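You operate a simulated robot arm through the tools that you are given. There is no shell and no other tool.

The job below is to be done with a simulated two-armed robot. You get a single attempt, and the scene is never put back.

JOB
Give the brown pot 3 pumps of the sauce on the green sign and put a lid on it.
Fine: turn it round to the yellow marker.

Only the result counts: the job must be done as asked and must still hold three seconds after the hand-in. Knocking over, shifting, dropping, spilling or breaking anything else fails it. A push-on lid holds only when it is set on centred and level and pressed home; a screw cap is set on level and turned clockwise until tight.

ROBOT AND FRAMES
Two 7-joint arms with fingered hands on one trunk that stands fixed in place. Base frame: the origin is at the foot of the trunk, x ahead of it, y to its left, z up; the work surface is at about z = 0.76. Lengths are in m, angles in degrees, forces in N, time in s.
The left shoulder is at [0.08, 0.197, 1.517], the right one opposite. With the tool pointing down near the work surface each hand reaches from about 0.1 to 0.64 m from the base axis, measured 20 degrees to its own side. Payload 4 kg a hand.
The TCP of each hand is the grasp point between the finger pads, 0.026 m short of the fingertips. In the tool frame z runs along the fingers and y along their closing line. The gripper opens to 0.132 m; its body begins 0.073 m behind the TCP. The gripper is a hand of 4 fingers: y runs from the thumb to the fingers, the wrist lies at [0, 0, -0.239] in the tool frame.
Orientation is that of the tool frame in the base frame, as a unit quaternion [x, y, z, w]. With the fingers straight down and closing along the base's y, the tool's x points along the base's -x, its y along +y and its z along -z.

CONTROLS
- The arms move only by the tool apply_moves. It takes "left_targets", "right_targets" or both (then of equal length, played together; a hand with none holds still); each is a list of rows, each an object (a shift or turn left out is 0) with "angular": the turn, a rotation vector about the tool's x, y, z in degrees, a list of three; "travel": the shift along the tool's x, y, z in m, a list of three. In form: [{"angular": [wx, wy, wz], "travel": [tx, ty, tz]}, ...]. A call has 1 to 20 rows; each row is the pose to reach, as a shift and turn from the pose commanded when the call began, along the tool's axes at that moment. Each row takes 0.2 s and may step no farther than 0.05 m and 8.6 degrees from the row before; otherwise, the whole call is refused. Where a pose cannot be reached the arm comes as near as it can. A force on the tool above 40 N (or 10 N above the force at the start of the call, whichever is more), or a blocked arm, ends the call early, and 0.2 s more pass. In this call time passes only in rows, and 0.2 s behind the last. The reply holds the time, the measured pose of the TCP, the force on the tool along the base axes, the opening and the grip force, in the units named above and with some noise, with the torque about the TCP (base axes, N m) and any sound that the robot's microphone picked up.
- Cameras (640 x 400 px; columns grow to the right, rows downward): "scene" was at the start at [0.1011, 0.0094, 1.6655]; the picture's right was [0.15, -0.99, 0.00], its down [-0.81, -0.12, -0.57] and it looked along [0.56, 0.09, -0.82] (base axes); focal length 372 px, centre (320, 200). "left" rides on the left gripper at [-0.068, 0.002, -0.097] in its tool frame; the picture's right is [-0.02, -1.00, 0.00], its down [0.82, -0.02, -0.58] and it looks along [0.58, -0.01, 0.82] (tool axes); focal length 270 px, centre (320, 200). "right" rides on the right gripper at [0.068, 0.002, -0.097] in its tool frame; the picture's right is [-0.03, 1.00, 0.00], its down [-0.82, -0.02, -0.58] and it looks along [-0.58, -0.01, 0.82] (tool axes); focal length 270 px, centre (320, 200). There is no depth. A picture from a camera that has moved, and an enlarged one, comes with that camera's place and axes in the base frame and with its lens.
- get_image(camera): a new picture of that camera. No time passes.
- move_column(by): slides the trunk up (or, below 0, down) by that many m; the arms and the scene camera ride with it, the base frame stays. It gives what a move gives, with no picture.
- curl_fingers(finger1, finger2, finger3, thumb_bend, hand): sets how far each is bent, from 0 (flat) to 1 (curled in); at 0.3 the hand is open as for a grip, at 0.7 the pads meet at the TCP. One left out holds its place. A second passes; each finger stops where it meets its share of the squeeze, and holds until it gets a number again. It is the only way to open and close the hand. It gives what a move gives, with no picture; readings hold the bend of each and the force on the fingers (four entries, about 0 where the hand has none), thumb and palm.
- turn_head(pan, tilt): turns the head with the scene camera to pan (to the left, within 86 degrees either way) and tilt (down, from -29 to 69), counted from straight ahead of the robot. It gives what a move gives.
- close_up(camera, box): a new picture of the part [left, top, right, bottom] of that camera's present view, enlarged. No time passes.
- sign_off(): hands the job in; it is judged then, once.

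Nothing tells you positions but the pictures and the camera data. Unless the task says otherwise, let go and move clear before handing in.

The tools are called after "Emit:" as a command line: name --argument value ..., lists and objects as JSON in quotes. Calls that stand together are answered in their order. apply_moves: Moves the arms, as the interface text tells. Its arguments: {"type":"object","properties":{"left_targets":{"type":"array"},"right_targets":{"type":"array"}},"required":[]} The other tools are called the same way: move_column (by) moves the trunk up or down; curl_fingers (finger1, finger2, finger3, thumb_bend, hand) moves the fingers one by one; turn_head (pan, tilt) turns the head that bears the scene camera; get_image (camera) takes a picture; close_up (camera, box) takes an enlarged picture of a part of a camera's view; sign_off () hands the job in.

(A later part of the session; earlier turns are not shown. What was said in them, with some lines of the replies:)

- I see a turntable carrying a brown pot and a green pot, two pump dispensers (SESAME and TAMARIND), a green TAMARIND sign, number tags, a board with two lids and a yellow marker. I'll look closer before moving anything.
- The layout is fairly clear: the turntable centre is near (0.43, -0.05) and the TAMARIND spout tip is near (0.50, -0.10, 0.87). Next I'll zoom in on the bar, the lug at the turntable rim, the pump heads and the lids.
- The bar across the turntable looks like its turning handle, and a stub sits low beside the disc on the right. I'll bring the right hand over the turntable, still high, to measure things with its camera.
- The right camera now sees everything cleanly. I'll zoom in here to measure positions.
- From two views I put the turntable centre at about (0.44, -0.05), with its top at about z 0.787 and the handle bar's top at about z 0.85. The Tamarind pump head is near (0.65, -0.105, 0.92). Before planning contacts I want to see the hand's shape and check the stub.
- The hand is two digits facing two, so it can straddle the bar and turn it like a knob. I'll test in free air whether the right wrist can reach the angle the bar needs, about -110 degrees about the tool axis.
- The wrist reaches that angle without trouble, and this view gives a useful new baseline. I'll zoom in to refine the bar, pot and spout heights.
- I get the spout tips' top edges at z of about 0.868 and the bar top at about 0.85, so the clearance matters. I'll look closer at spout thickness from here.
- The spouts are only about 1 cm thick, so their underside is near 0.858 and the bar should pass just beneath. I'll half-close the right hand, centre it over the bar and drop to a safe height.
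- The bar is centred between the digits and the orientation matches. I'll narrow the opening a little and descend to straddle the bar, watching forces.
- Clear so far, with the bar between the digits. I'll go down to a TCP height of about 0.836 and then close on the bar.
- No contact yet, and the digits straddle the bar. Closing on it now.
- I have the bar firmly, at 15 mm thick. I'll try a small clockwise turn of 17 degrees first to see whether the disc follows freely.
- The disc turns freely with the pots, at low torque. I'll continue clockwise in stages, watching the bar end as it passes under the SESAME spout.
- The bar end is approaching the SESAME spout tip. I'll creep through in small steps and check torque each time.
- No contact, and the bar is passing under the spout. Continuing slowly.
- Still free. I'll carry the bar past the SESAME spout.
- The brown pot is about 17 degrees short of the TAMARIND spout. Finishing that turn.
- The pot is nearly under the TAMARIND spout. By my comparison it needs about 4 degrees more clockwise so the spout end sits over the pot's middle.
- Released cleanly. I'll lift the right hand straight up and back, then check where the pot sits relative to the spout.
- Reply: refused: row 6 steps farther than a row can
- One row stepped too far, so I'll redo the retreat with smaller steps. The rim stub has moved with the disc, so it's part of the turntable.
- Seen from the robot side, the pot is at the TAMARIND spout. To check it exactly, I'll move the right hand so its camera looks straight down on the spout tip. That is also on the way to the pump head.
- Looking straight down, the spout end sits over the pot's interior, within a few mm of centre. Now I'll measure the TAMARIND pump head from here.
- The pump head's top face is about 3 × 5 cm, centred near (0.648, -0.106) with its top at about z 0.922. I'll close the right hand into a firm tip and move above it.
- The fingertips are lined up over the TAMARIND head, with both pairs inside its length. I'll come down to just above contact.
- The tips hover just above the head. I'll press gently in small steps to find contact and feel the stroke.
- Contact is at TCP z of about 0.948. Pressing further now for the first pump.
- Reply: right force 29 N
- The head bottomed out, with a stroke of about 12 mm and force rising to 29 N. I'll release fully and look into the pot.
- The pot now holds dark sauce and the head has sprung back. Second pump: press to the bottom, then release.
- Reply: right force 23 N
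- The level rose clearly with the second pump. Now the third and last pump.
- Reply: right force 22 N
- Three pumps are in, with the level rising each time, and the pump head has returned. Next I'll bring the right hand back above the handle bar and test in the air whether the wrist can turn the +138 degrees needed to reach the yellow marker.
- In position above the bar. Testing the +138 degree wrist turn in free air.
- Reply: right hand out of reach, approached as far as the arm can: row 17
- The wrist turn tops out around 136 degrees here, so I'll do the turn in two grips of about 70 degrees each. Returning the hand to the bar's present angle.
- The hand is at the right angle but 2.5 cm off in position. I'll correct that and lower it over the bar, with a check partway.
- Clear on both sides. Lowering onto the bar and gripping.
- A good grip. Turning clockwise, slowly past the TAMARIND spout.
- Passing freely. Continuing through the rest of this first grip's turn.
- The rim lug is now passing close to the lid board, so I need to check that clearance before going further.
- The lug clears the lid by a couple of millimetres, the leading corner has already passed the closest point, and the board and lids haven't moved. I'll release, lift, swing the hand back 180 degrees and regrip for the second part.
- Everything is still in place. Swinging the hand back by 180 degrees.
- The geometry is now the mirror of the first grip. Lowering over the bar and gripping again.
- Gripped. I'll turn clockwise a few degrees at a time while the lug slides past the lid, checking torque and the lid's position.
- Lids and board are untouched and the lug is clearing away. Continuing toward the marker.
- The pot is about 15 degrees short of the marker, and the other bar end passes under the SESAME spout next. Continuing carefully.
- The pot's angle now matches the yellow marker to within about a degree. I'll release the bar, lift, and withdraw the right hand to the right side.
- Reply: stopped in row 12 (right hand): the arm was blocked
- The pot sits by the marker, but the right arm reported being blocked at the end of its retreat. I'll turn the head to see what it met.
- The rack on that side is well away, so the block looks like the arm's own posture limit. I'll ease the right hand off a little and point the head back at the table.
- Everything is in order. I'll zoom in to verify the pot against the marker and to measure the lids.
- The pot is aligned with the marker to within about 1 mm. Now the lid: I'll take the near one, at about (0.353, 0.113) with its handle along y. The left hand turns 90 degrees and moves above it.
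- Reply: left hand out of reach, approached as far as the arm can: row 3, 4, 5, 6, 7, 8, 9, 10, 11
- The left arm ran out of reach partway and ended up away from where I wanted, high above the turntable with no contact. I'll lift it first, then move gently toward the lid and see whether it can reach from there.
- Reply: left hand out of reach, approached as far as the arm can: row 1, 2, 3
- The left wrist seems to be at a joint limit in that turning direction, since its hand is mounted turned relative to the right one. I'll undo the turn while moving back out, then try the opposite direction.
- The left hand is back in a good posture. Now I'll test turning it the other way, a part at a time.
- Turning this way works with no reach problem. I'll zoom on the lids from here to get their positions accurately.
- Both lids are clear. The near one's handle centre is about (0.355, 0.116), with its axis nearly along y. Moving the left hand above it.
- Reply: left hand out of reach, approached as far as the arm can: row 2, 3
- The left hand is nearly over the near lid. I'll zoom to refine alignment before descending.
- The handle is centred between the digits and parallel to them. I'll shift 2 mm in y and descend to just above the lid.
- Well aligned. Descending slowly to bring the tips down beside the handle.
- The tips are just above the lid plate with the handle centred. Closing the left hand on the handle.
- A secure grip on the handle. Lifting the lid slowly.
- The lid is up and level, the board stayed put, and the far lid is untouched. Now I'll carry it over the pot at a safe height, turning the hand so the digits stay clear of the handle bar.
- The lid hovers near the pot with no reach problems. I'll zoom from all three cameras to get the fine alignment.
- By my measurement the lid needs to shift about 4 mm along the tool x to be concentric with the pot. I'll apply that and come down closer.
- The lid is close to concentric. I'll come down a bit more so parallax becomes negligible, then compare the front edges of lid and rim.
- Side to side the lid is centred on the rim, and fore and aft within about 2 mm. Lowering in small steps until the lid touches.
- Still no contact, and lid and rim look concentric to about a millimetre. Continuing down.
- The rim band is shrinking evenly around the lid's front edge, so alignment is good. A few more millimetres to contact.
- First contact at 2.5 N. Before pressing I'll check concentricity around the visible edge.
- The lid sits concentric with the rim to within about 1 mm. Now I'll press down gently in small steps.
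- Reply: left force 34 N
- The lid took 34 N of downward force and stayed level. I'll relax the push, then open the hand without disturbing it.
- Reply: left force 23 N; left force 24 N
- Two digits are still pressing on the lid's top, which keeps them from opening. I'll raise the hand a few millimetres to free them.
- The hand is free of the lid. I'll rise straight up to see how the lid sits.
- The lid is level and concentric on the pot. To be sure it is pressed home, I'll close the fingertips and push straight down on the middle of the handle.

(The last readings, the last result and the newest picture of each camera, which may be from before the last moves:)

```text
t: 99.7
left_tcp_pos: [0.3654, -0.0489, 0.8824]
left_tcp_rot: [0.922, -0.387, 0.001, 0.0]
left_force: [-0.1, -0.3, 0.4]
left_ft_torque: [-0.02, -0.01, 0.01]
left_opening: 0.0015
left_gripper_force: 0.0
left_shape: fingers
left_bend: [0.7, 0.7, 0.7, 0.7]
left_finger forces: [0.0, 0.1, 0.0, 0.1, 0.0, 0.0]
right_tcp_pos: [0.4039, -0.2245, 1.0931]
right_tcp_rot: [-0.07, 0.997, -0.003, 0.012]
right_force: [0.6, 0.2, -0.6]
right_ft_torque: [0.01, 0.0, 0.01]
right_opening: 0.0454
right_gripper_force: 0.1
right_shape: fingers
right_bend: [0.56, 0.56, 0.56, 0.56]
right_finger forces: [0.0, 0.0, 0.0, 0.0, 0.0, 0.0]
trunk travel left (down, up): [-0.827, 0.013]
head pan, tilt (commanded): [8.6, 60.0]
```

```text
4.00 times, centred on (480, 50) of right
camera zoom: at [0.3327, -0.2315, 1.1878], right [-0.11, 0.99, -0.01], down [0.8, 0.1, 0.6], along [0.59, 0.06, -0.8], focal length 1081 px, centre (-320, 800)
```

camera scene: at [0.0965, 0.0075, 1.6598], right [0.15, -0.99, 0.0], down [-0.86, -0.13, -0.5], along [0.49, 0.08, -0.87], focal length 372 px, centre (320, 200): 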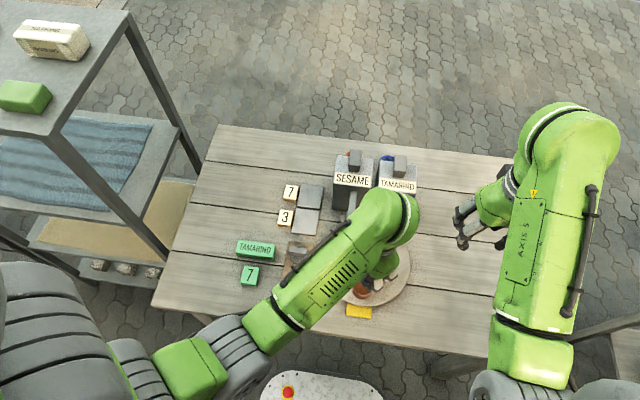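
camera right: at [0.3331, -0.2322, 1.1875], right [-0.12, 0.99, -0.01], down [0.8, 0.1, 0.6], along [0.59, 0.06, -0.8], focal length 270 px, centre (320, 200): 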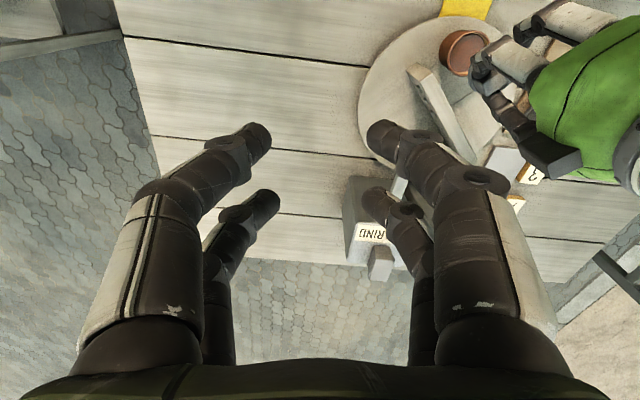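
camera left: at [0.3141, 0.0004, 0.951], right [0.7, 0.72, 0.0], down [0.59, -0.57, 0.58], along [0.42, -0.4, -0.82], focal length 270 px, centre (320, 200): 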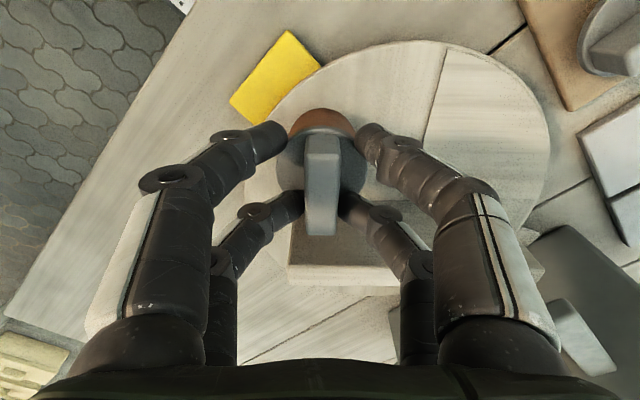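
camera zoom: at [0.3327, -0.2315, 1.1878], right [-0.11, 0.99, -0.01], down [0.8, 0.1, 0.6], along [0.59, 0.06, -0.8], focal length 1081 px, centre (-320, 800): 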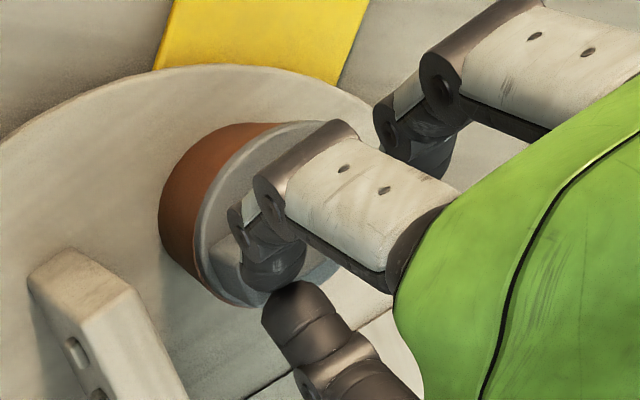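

The tips are lined up along the handle. Pressing down now in small steps.

Emit:
apply_moves --left_targets '[{"travel": [0.001, 0, 0.003]}, {"travel": [0.001, 0, 0.006]}, {"travel": [0.001, 0, 0.008]}, {"travel": [0.001, 0, 0.01]}]'

Emit:
close_up --camera "left" --box '[250, 80, 390, 240]'

```text
t: 100.7
left_tcp_pos: [0.3658, -0.05, 0.8749]
left_tcp_rot: [0.922, -0.388, 0.004, 0.001]
left_force: [-0.7, 0.7, 29.7]
left_ft_torque: [-0.03, -0.04, 0.12]
left_opening: 0.0004
left_gripper_force: 15.1
left_shape: fingers
left_bend: [0.71, 0.71, 0.71, 0.7]
left_finger forces: [9.6, 7.6, 10.7, 0.0, 2.2, 0.0]
right_tcp_pos: [0.4006, -0.2249, 1.0948]
right_tcp_rot: [-0.071, 0.997, -0.004, 0.014]
right_force: [-0.9, 1.5, 0.3]
right_ft_torque: [0.02, -0.02, 0.0]
right_opening: 0.0452
right_gripper_force: 0.0
right_shape: fingers
right_bend: [0.56, 0.56, 0.56, 0.56]
right_finger forces: [0.0, 0.0, 0.0, 0.0, 0.0, 0.0]
trunk travel left (down, up): [-0.827, 0.013]
head pan, tilt (commanded): [8.6, 60.0]
```

```text
2.50 times, centred on (320, 160) of left
camera zoom: at [0.3166, -0.0021, 0.9718], right [0.7, 0.72, 0.0], down [0.58, -0.57, 0.58], along [0.42, -0.41, -0.81], focal length 676 px, centre (320, 300)
```

zoom: 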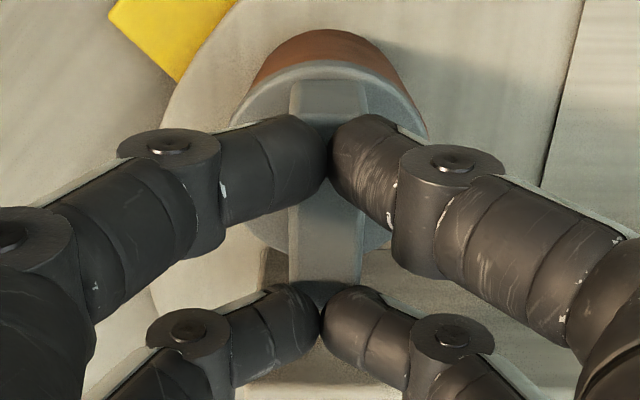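

Emit:
apply_moves --left_targets '[{"travel": [0, 0, 0.0008]}, {"travel": [0, 0, 0.0008]}]'

Emit:
apply_moves --left_targets '[{"travel": [0, 0, -0.004]}, {"travel": [0, 0, -0.012]}, {"travel": [0, 0, -0.03]}, {"travel": [0, 0, -0.06]}]'

Emit:
close_up --camera "left" --box '[250, 60, 390, 220]'

Emit:
close_up --camera "right" --box '[420, 0, 540, 100]'

```text
t: 101.3
left_tcp_pos: [0.3672, -0.052, 0.875]
left_tcp_rot: [0.922, -0.387, 0.006, 0.001]
left_force: [-5.0, 0.3, 19.3]
left_ft_torque: [-0.03, 0.24, 0.0]
left_opening: 0.0002
left_gripper_force: 11.3
left_shape: fingers
left_bend: [0.71, 0.71, 0.71, 0.7]
left_finger forces: [9.6, 7.1, 4.7, 0.0, 1.4, 0.0]
right_tcp_pos: [0.4022, -0.2235, 1.0941]
right_tcp_rot: [-0.071, 0.997, -0.003, 0.014]
right_force: [0.6, 0.0, 0.1]
right_ft_torque: [0.0, 0.03, -0.01]
right_opening: 0.0452
right_gripper_force: 0.0
right_shape: fingers
right_bend: [0.56, 0.56, 0.56, 0.56]
right_finger forces: [0.0, 0.0, 0.0, 0.0, 0.0, 0.0]
trunk travel left (down, up): [-0.827, 0.013]
head pan, tilt (commanded): [8.6, 60.0]
stopped in row 2 (left hand): the force on the tool passed its limit at 41 N (the readings are from after the stop); the commanded pose is now the measured one
```

```text
t: 102.3
left_tcp_pos: [0.3662, -0.0503, 0.9317]
left_tcp_rot: [0.922, -0.387, 0.002, 0.002]
left_force: [0.6, 1.1, 1.0]
left_ft_torque: [0.02, 0.01, 0.01]
left_opening: 0.0007
left_gripper_force: 0.0
left_shape: fingers
left_bend: [0.7, 0.7, 0.7, 0.7]
left_finger forces: [0.0, 0.1, 0.0, 0.0, 0.0, 0.0]
right_tcp_pos: [0.4024, -0.2259, 1.0948]
right_tcp_rot: [-0.071, 0.997, -0.003, 0.012]
right_force: [0.8, 0.8, -0.3]
right_ft_torque: [0.05, -0.01, -0.02]
right_opening: 0.0454
right_gripper_force: 0.0
right_shape: fingers
right_bend: [0.56, 0.56, 0.56, 0.56]
right_finger forces: [0.0, 0.0, 0.1, 0.0, 0.0, 0.0]
trunk travel left (down, up): [-0.827, 0.013]
head pan, tilt (commanded): [8.6, 60.0]
```

```text
2.50 times, centred on (320, 140) of left
camera zoom: at [0.3178, -0.0025, 1.0299], right [0.7, 0.72, 0.0], down [0.58, -0.57, 0.58], along [0.42, -0.4, -0.81], focal length 676 px, centre (320, 350)
```

zoom: 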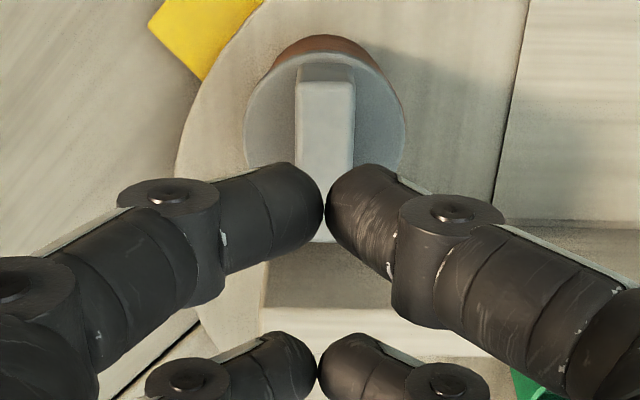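

```text
4.00 times, centred on (480, 50) of right
camera zoom: at [0.3324, -0.2316, 1.1878], right [-0.11, 0.99, -0.01], down [0.8, 0.1, 0.6], along [0.59, 0.06, -0.8], focal length 1081 px, centre (-320, 800)
```

zoom: 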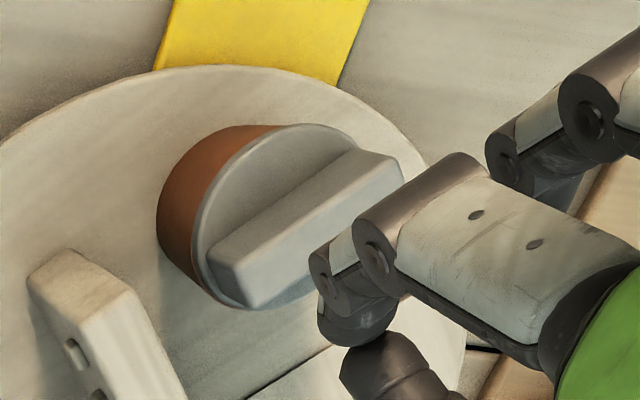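

The lid took 41 N and stays flat and concentric. Now I'll withdraw the left hand up and to the left, and check everything.

Emit:
apply_moves --left_targets '[{"travel": [0, 0, -0.04]}, {"travel": [0, 0, -0.08]}, {"travel": [0, 0, -0.11]}, {"angular": [0, 0, 7], "travel": [-0.018, -0.03, -0.12]}, {"angular": [0, 0, 14], "travel": [-0.036, -0.06, -0.12]}, {"angular": [0, 0, 21], "travel": [-0.054, -0.09, -0.12]}, {"angular": [0, 0, 28], "travel": [-0.072, -0.12, -0.12]}, {"angular": [0, 0, 35], "travel": [-0.09, -0.15, -0.12]}, {"angular": [0, 0, 42], "travel": [-0.107, -0.176, -0.12]}]'

Emit:
get_image --camera "scene"

Emit:
close_up --camera "scene" --box '[310, 210, 430, 330]'

Emit:
close_up --camera "right" --box '[350, 0, 560, 150]'

```text
t: 104.3
left_tcp_pos: [0.4174, 0.1514, 1.0531]
left_tcp_rot: [0.721, -0.692, 0.004, 0.0]
left_force: [0.4, -0.5, 0.0]
left_ft_torque: [0.01, -0.01, 0.0]
left_opening: 0.0007
left_gripper_force: 0.1
left_shape: fingers
left_bend: [0.7, 0.7, 0.7, 0.7]
left_finger forces: [0.1, 0.1, 0.0, 0.1, 0.0, 0.1]
right_tcp_pos: [0.4031, -0.2236, 1.0944]
right_tcp_rot: [-0.07, 0.997, -0.004, 0.012]
right_force: [0.7, 0.3, -0.8]
right_ft_torque: [-0.01, 0.0, 0.0]
right_opening: 0.0453
right_gripper_force: 0.0
right_shape: fingers
right_bend: [0.56, 0.56, 0.56, 0.56]
right_finger forces: [0.1, 0.0, 0.0, 0.0, 0.0, 0.0]
trunk travel left (down, up): [-0.827, 0.013]
head pan, tilt (commanded): [8.6, 60.0]
```

```text
taken
camera scene: at [0.0961, 0.0093, 1.6598], right [0.15, -0.99, 0.0], down [-0.86, -0.13, -0.5], along [0.49, 0.07, -0.87], focal length 372 px, centre (320, 200)
```

scene: 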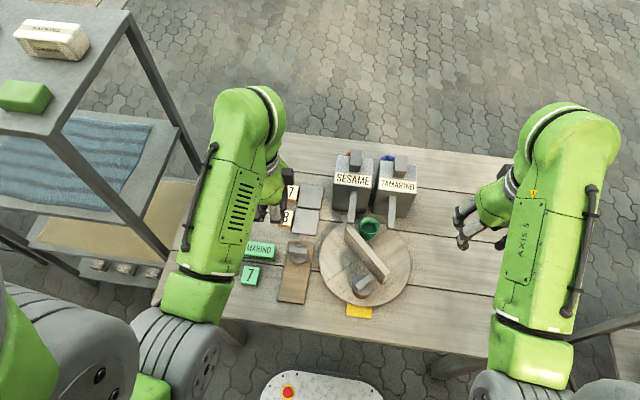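

```text
3.33 times, centred on (370, 270) of scene
camera zoom: at [0.0961, 0.0093, 1.6598], right [0.15, -0.99, 0.0], down [-0.86, -0.13, -0.5], along [0.49, 0.07, -0.87], focal length 1240 px, centre (153, -33)
```

zoom: 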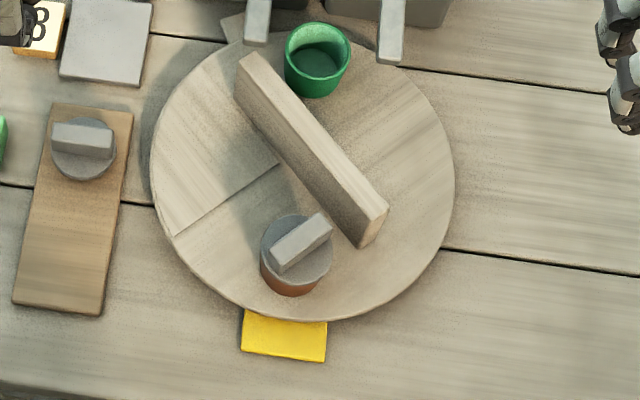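

```text
2.67 times, centred on (455, 75) of right
camera zoom: at [0.3328, -0.231, 1.1878], right [-0.11, 0.99, -0.01], down [0.8, 0.1, 0.6], along [0.59, 0.06, -0.8], focal length 721 px, centre (-40, 533)
```

zoom: 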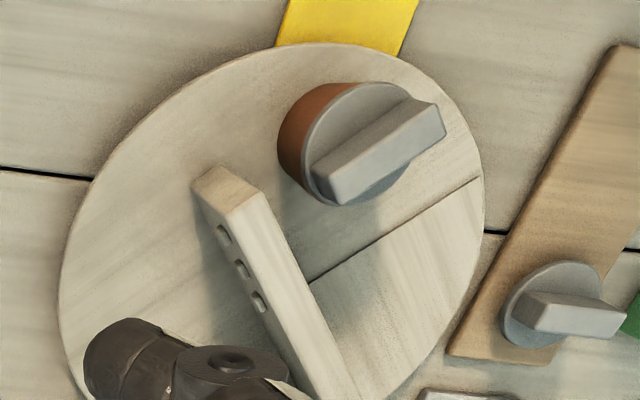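

The lid is on, the pot is at the yellow marker, and the board, far lid, dispensers and green pot are where they were. I want a low side view to confirm the lid is fully seated, so I'll turn the right hand to look across at the pot.

Emit:
apply_moves --right_targets '[{"angular": [0, 0, -8]}, {"angular": [0, 0, -16]}, {"angular": [0, 0, -24]}, {"angular": [0, 0, -32]}, {"angular": [0, 0, -40]}, {"angular": [0, 0, -48]}, {"angular": [0, 0, -56]}, {"angular": [0, 0, -64]}, {"angular": [0, 0, -72]}, {"angular": [0, 0, -80]}]'

Emit:
get_image --camera "right"

```text
t: 106.5
left_tcp_pos: [0.4179, 0.1493, 1.0531]
left_tcp_rot: [0.722, -0.692, 0.004, 0.0]
left_force: [0.0, 0.5, 0.5]
left_ft_torque: [0.01, 0.0, 0.0]
left_opening: 0.0008
left_gripper_force: 0.0
left_shape: fingers
left_bend: [0.7, 0.7, 0.7, 0.7]
left_finger forces: [0.0, 0.0, 0.0, 0.0, 0.0, 0.0]
right_tcp_pos: [0.4025, -0.2243, 1.0934]
right_tcp_rot: [-0.696, 0.718, -0.009, 0.007]
right_force: [-0.2, 0.8, 0.1]
right_ft_torque: [-0.01, 0.04, -0.01]
right_opening: 0.045
right_gripper_force: 0.1
right_shape: fingers
right_bend: [0.56, 0.56, 0.56, 0.56]
right_finger forces: [0.1, 0.0, 0.1, 0.0, 0.0, 0.0]
trunk travel left (down, up): [-0.827, 0.013]
head pan, tilt (commanded): [8.6, 60.0]
```

```text
taken
camera right: at [0.3966, -0.292, 1.1897], right [-1.0, 0.06, -0.03], down [0.03, 0.82, 0.57], along [0.05, 0.57, -0.82], focal length 270 px, centre (320, 200)
```

right: 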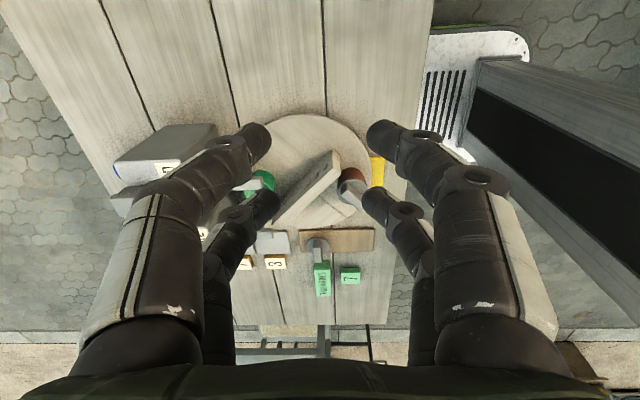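

Emit:
apply_moves --right_targets '[{"angular": [0, -6, 0], "travel": [0, 0.007, 0.034]}, {"angular": [0, -12, 0], "travel": [0, 0.014, 0.068]}, {"angular": [0, -18, 0], "travel": [0, 0.021, 0.102]}, {"angular": [0, -24, 0], "travel": [0, 0.028, 0.136]}, {"angular": [0, -30, 0], "travel": [0, 0.035, 0.165]}]'

Emit:
get_image --camera "right"

```text
t: 107.7
left_tcp_pos: [0.4181, 0.1495, 1.0529]
left_tcp_rot: [0.723, -0.691, 0.002, 0.0]
left_force: [0.0, -0.1, -0.5]
left_ft_torque: [0.01, 0.05, -0.02]
left_opening: 0.0009
left_gripper_force: 0.1
left_shape: fingers
left_bend: [0.7, 0.7, 0.7, 0.7]
left_finger forces: [0.0, 0.0, 0.0, 0.0, 0.0, 0.0]
right_tcp_pos: [0.3724, -0.225, 0.9266]
right_tcp_rot: [-0.673, 0.693, 0.171, 0.195]
right_force: [-0.2, -0.2, -0.4]
right_ft_torque: [0.0, 0.0, 0.02]
right_opening: 0.0454
right_gripper_force: 0.0
right_shape: fingers
right_bend: [0.56, 0.56, 0.56, 0.56]
right_finger forces: [0.0, 0.1, 0.1, 0.0, 0.0, 0.0]
trunk travel left (down, up): [-0.827, 0.013]
head pan, tilt (commanded): [8.6, 60.0]
```

```text
taken
camera right: at [0.3658, -0.3315, 0.976], right [-1.0, 0.06, -0.01], down [0.01, 0.42, 0.91], along [0.06, 0.91, -0.42], focal length 270 px, centre (320, 200)
```

right: 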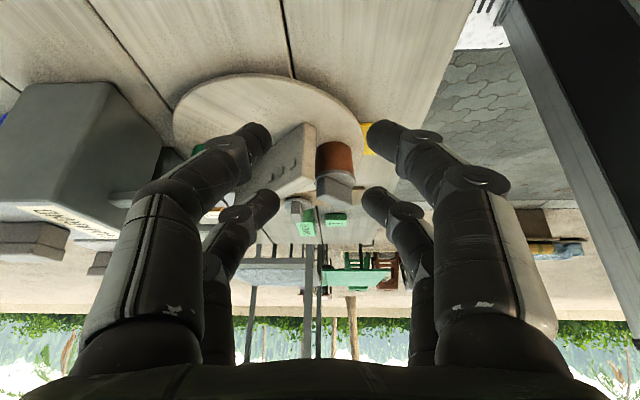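

Now a clear side view. Zooming in on the pot and lid.

Emit:
close_up --camera "right" --box '[290, 120, 390, 230]'

Emit:
close_up --camera "right" --box '[310, 130, 365, 215]'

```text
3.64 times, centred on (340, 175) of right
camera zoom: at [0.3658, -0.3315, 0.976], right [-1.0, 0.06, -0.01], down [0.01, 0.42, 0.91], along [0.06, 0.91, -0.42], focal length 983 px, centre (247, 291)
```

zoom: 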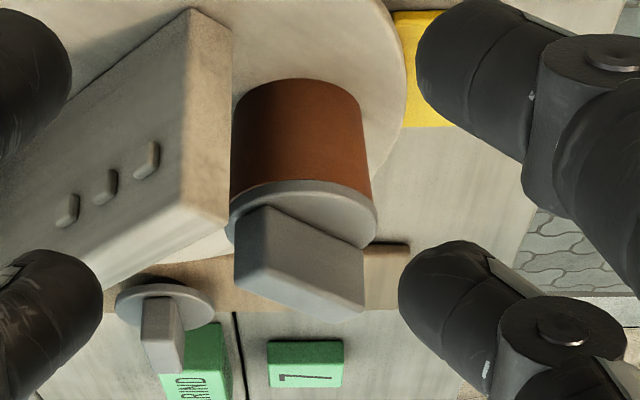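

```text
4.71 times, centred on (338, 172) of right
camera zoom: at [0.3658, -0.3315, 0.976], right [-1.0, 0.06, -0.01], down [0.01, 0.42, 0.91], along [0.06, 0.91, -0.42], focal length 1272 px, centre (238, 329)
```

zoom: 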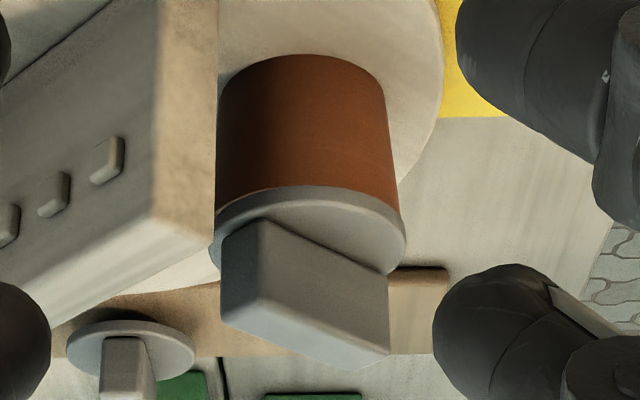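

From the side the lid sits flush on the rim with equal overhang on both sides, level and with no gap. I'll move the right hand up and clear, then take a last look around.

Emit:
apply_moves --right_targets '[{"angular": [0, 6, 0], "travel": [0.017, -0.007, -0.03]}, {"angular": [0, 12, 0], "travel": [0.034, -0.014, -0.06]}, {"angular": [0, 18, 0], "travel": [0.051, -0.021, -0.09]}, {"angular": [0, 24, 0], "travel": [0.065, -0.028, -0.12]}, {"angular": [0, 30, 0], "travel": [0.08, -0.035, -0.145]}]'

Emit:
get_image --camera "scene"

Emit:
close_up --camera "scene" --box '[230, 140, 430, 330]'

Emit:
close_up --camera "scene" --box '[310, 210, 430, 330]'

```text
t: 108.9
left_tcp_pos: [0.4177, 0.1502, 1.0528]
left_tcp_rot: [0.722, -0.692, 0.003, -0.001]
left_force: [-0.1, -0.2, 0.1]
left_ft_torque: [-0.01, 0.04, 0.02]
left_opening: 0.0009
left_gripper_force: 0.0
left_shape: fingers
left_bend: [0.7, 0.7, 0.7, 0.7]
left_finger forces: [0.0, 0.1, 0.1, 0.0, 0.1, 0.0]
right_tcp_pos: [0.4005, -0.3672, 1.0158]
right_tcp_rot: [-0.695, 0.719, -0.011, 0.007]
right_force: [1.1, 0.1, -0.2]
right_ft_torque: [0.03, 0.01, 0.02]
right_opening: 0.0454
right_gripper_force: 0.0
right_shape: fingers
right_bend: [0.56, 0.56, 0.56, 0.56]
right_finger forces: [0.1, 0.0, 0.0, 0.0, 0.0, 0.0]
trunk travel left (down, up): [-0.827, 0.013]
head pan, tilt (commanded): [8.6, 60.0]
```

```text
taken
camera scene: at [0.0963, 0.0085, 1.6598], right [0.15, -0.99, 0.0], down [-0.86, -0.13, -0.5], along [0.49, 0.07, -0.87], focal length 372 px, centre (320, 200)
```

scene: 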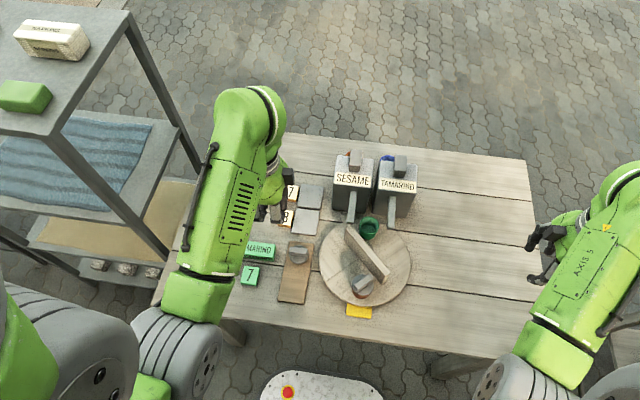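

```text
2.11 times, centred on (330, 235) of scene
camera zoom: at [0.0963, 0.0085, 1.6598], right [0.15, -0.99, 0.0], down [-0.86, -0.13, -0.5], along [0.49, 0.07, -0.87], focal length 783 px, centre (299, 126)
```

zoom: 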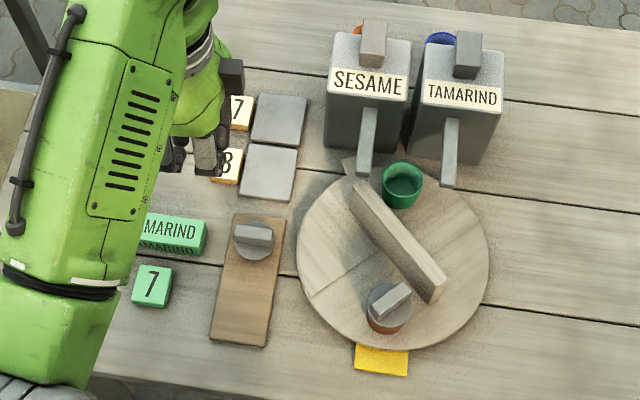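

```text
3.33 times, centred on (370, 270) of scene
camera zoom: at [0.0963, 0.0085, 1.6598], right [0.15, -0.99, 0.0], down [-0.86, -0.13, -0.5], along [0.49, 0.07, -0.87], focal length 1240 px, centre (153, -33)
```

zoom: 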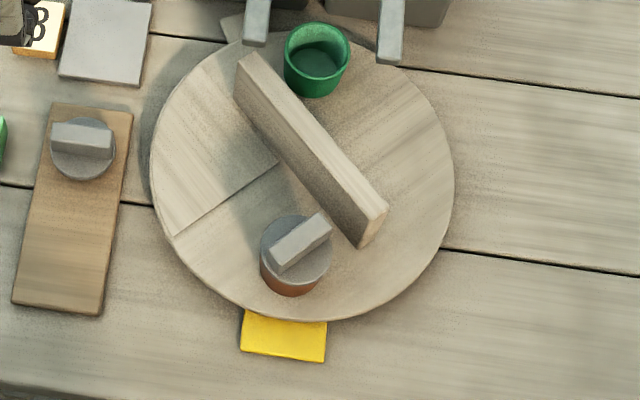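

The brown pot has 3 pumps of TAMARIND, its lid is flat and centred, and it stands at the yellow marker to within about a degree. Everything else is where it was and both hands are clear, so I'm handing in.

Emit:
sign_off

```text
The job is handed in.
```

The job is handed in. The brown pot has three pumps of tamarind, its lid is on, and it stands at the yellow marker.

- **Sauce:** the green sign says TAMARIND. I pressed that pump fully three times, and the level in the pot rose each time.
- **Lid:** I put the near lid on the pot and pressed it down, first to 34 N and then to 41 N. From the side it sits flush, level and centred, with the same overhang left and right. There was no click or other signal that it had locked, and I did not tug it to test, so "pressed home" rests on the force used and how it looks.
- **Marker:** the pot is within about one degree of the yellow marker by my measurements.
- **Everything else:** in the last pictures, the dispensers, green pot, other lid, lid board and signs look undisturbed. While turning, the lug on the turntable's edge passed within a couple of millimetres of the other lid but did not move it.

At one point the right arm reported being blocked while retreating. I found nothing it had hit and think it was the arm's own reach limit. Both hands are empty and clear.
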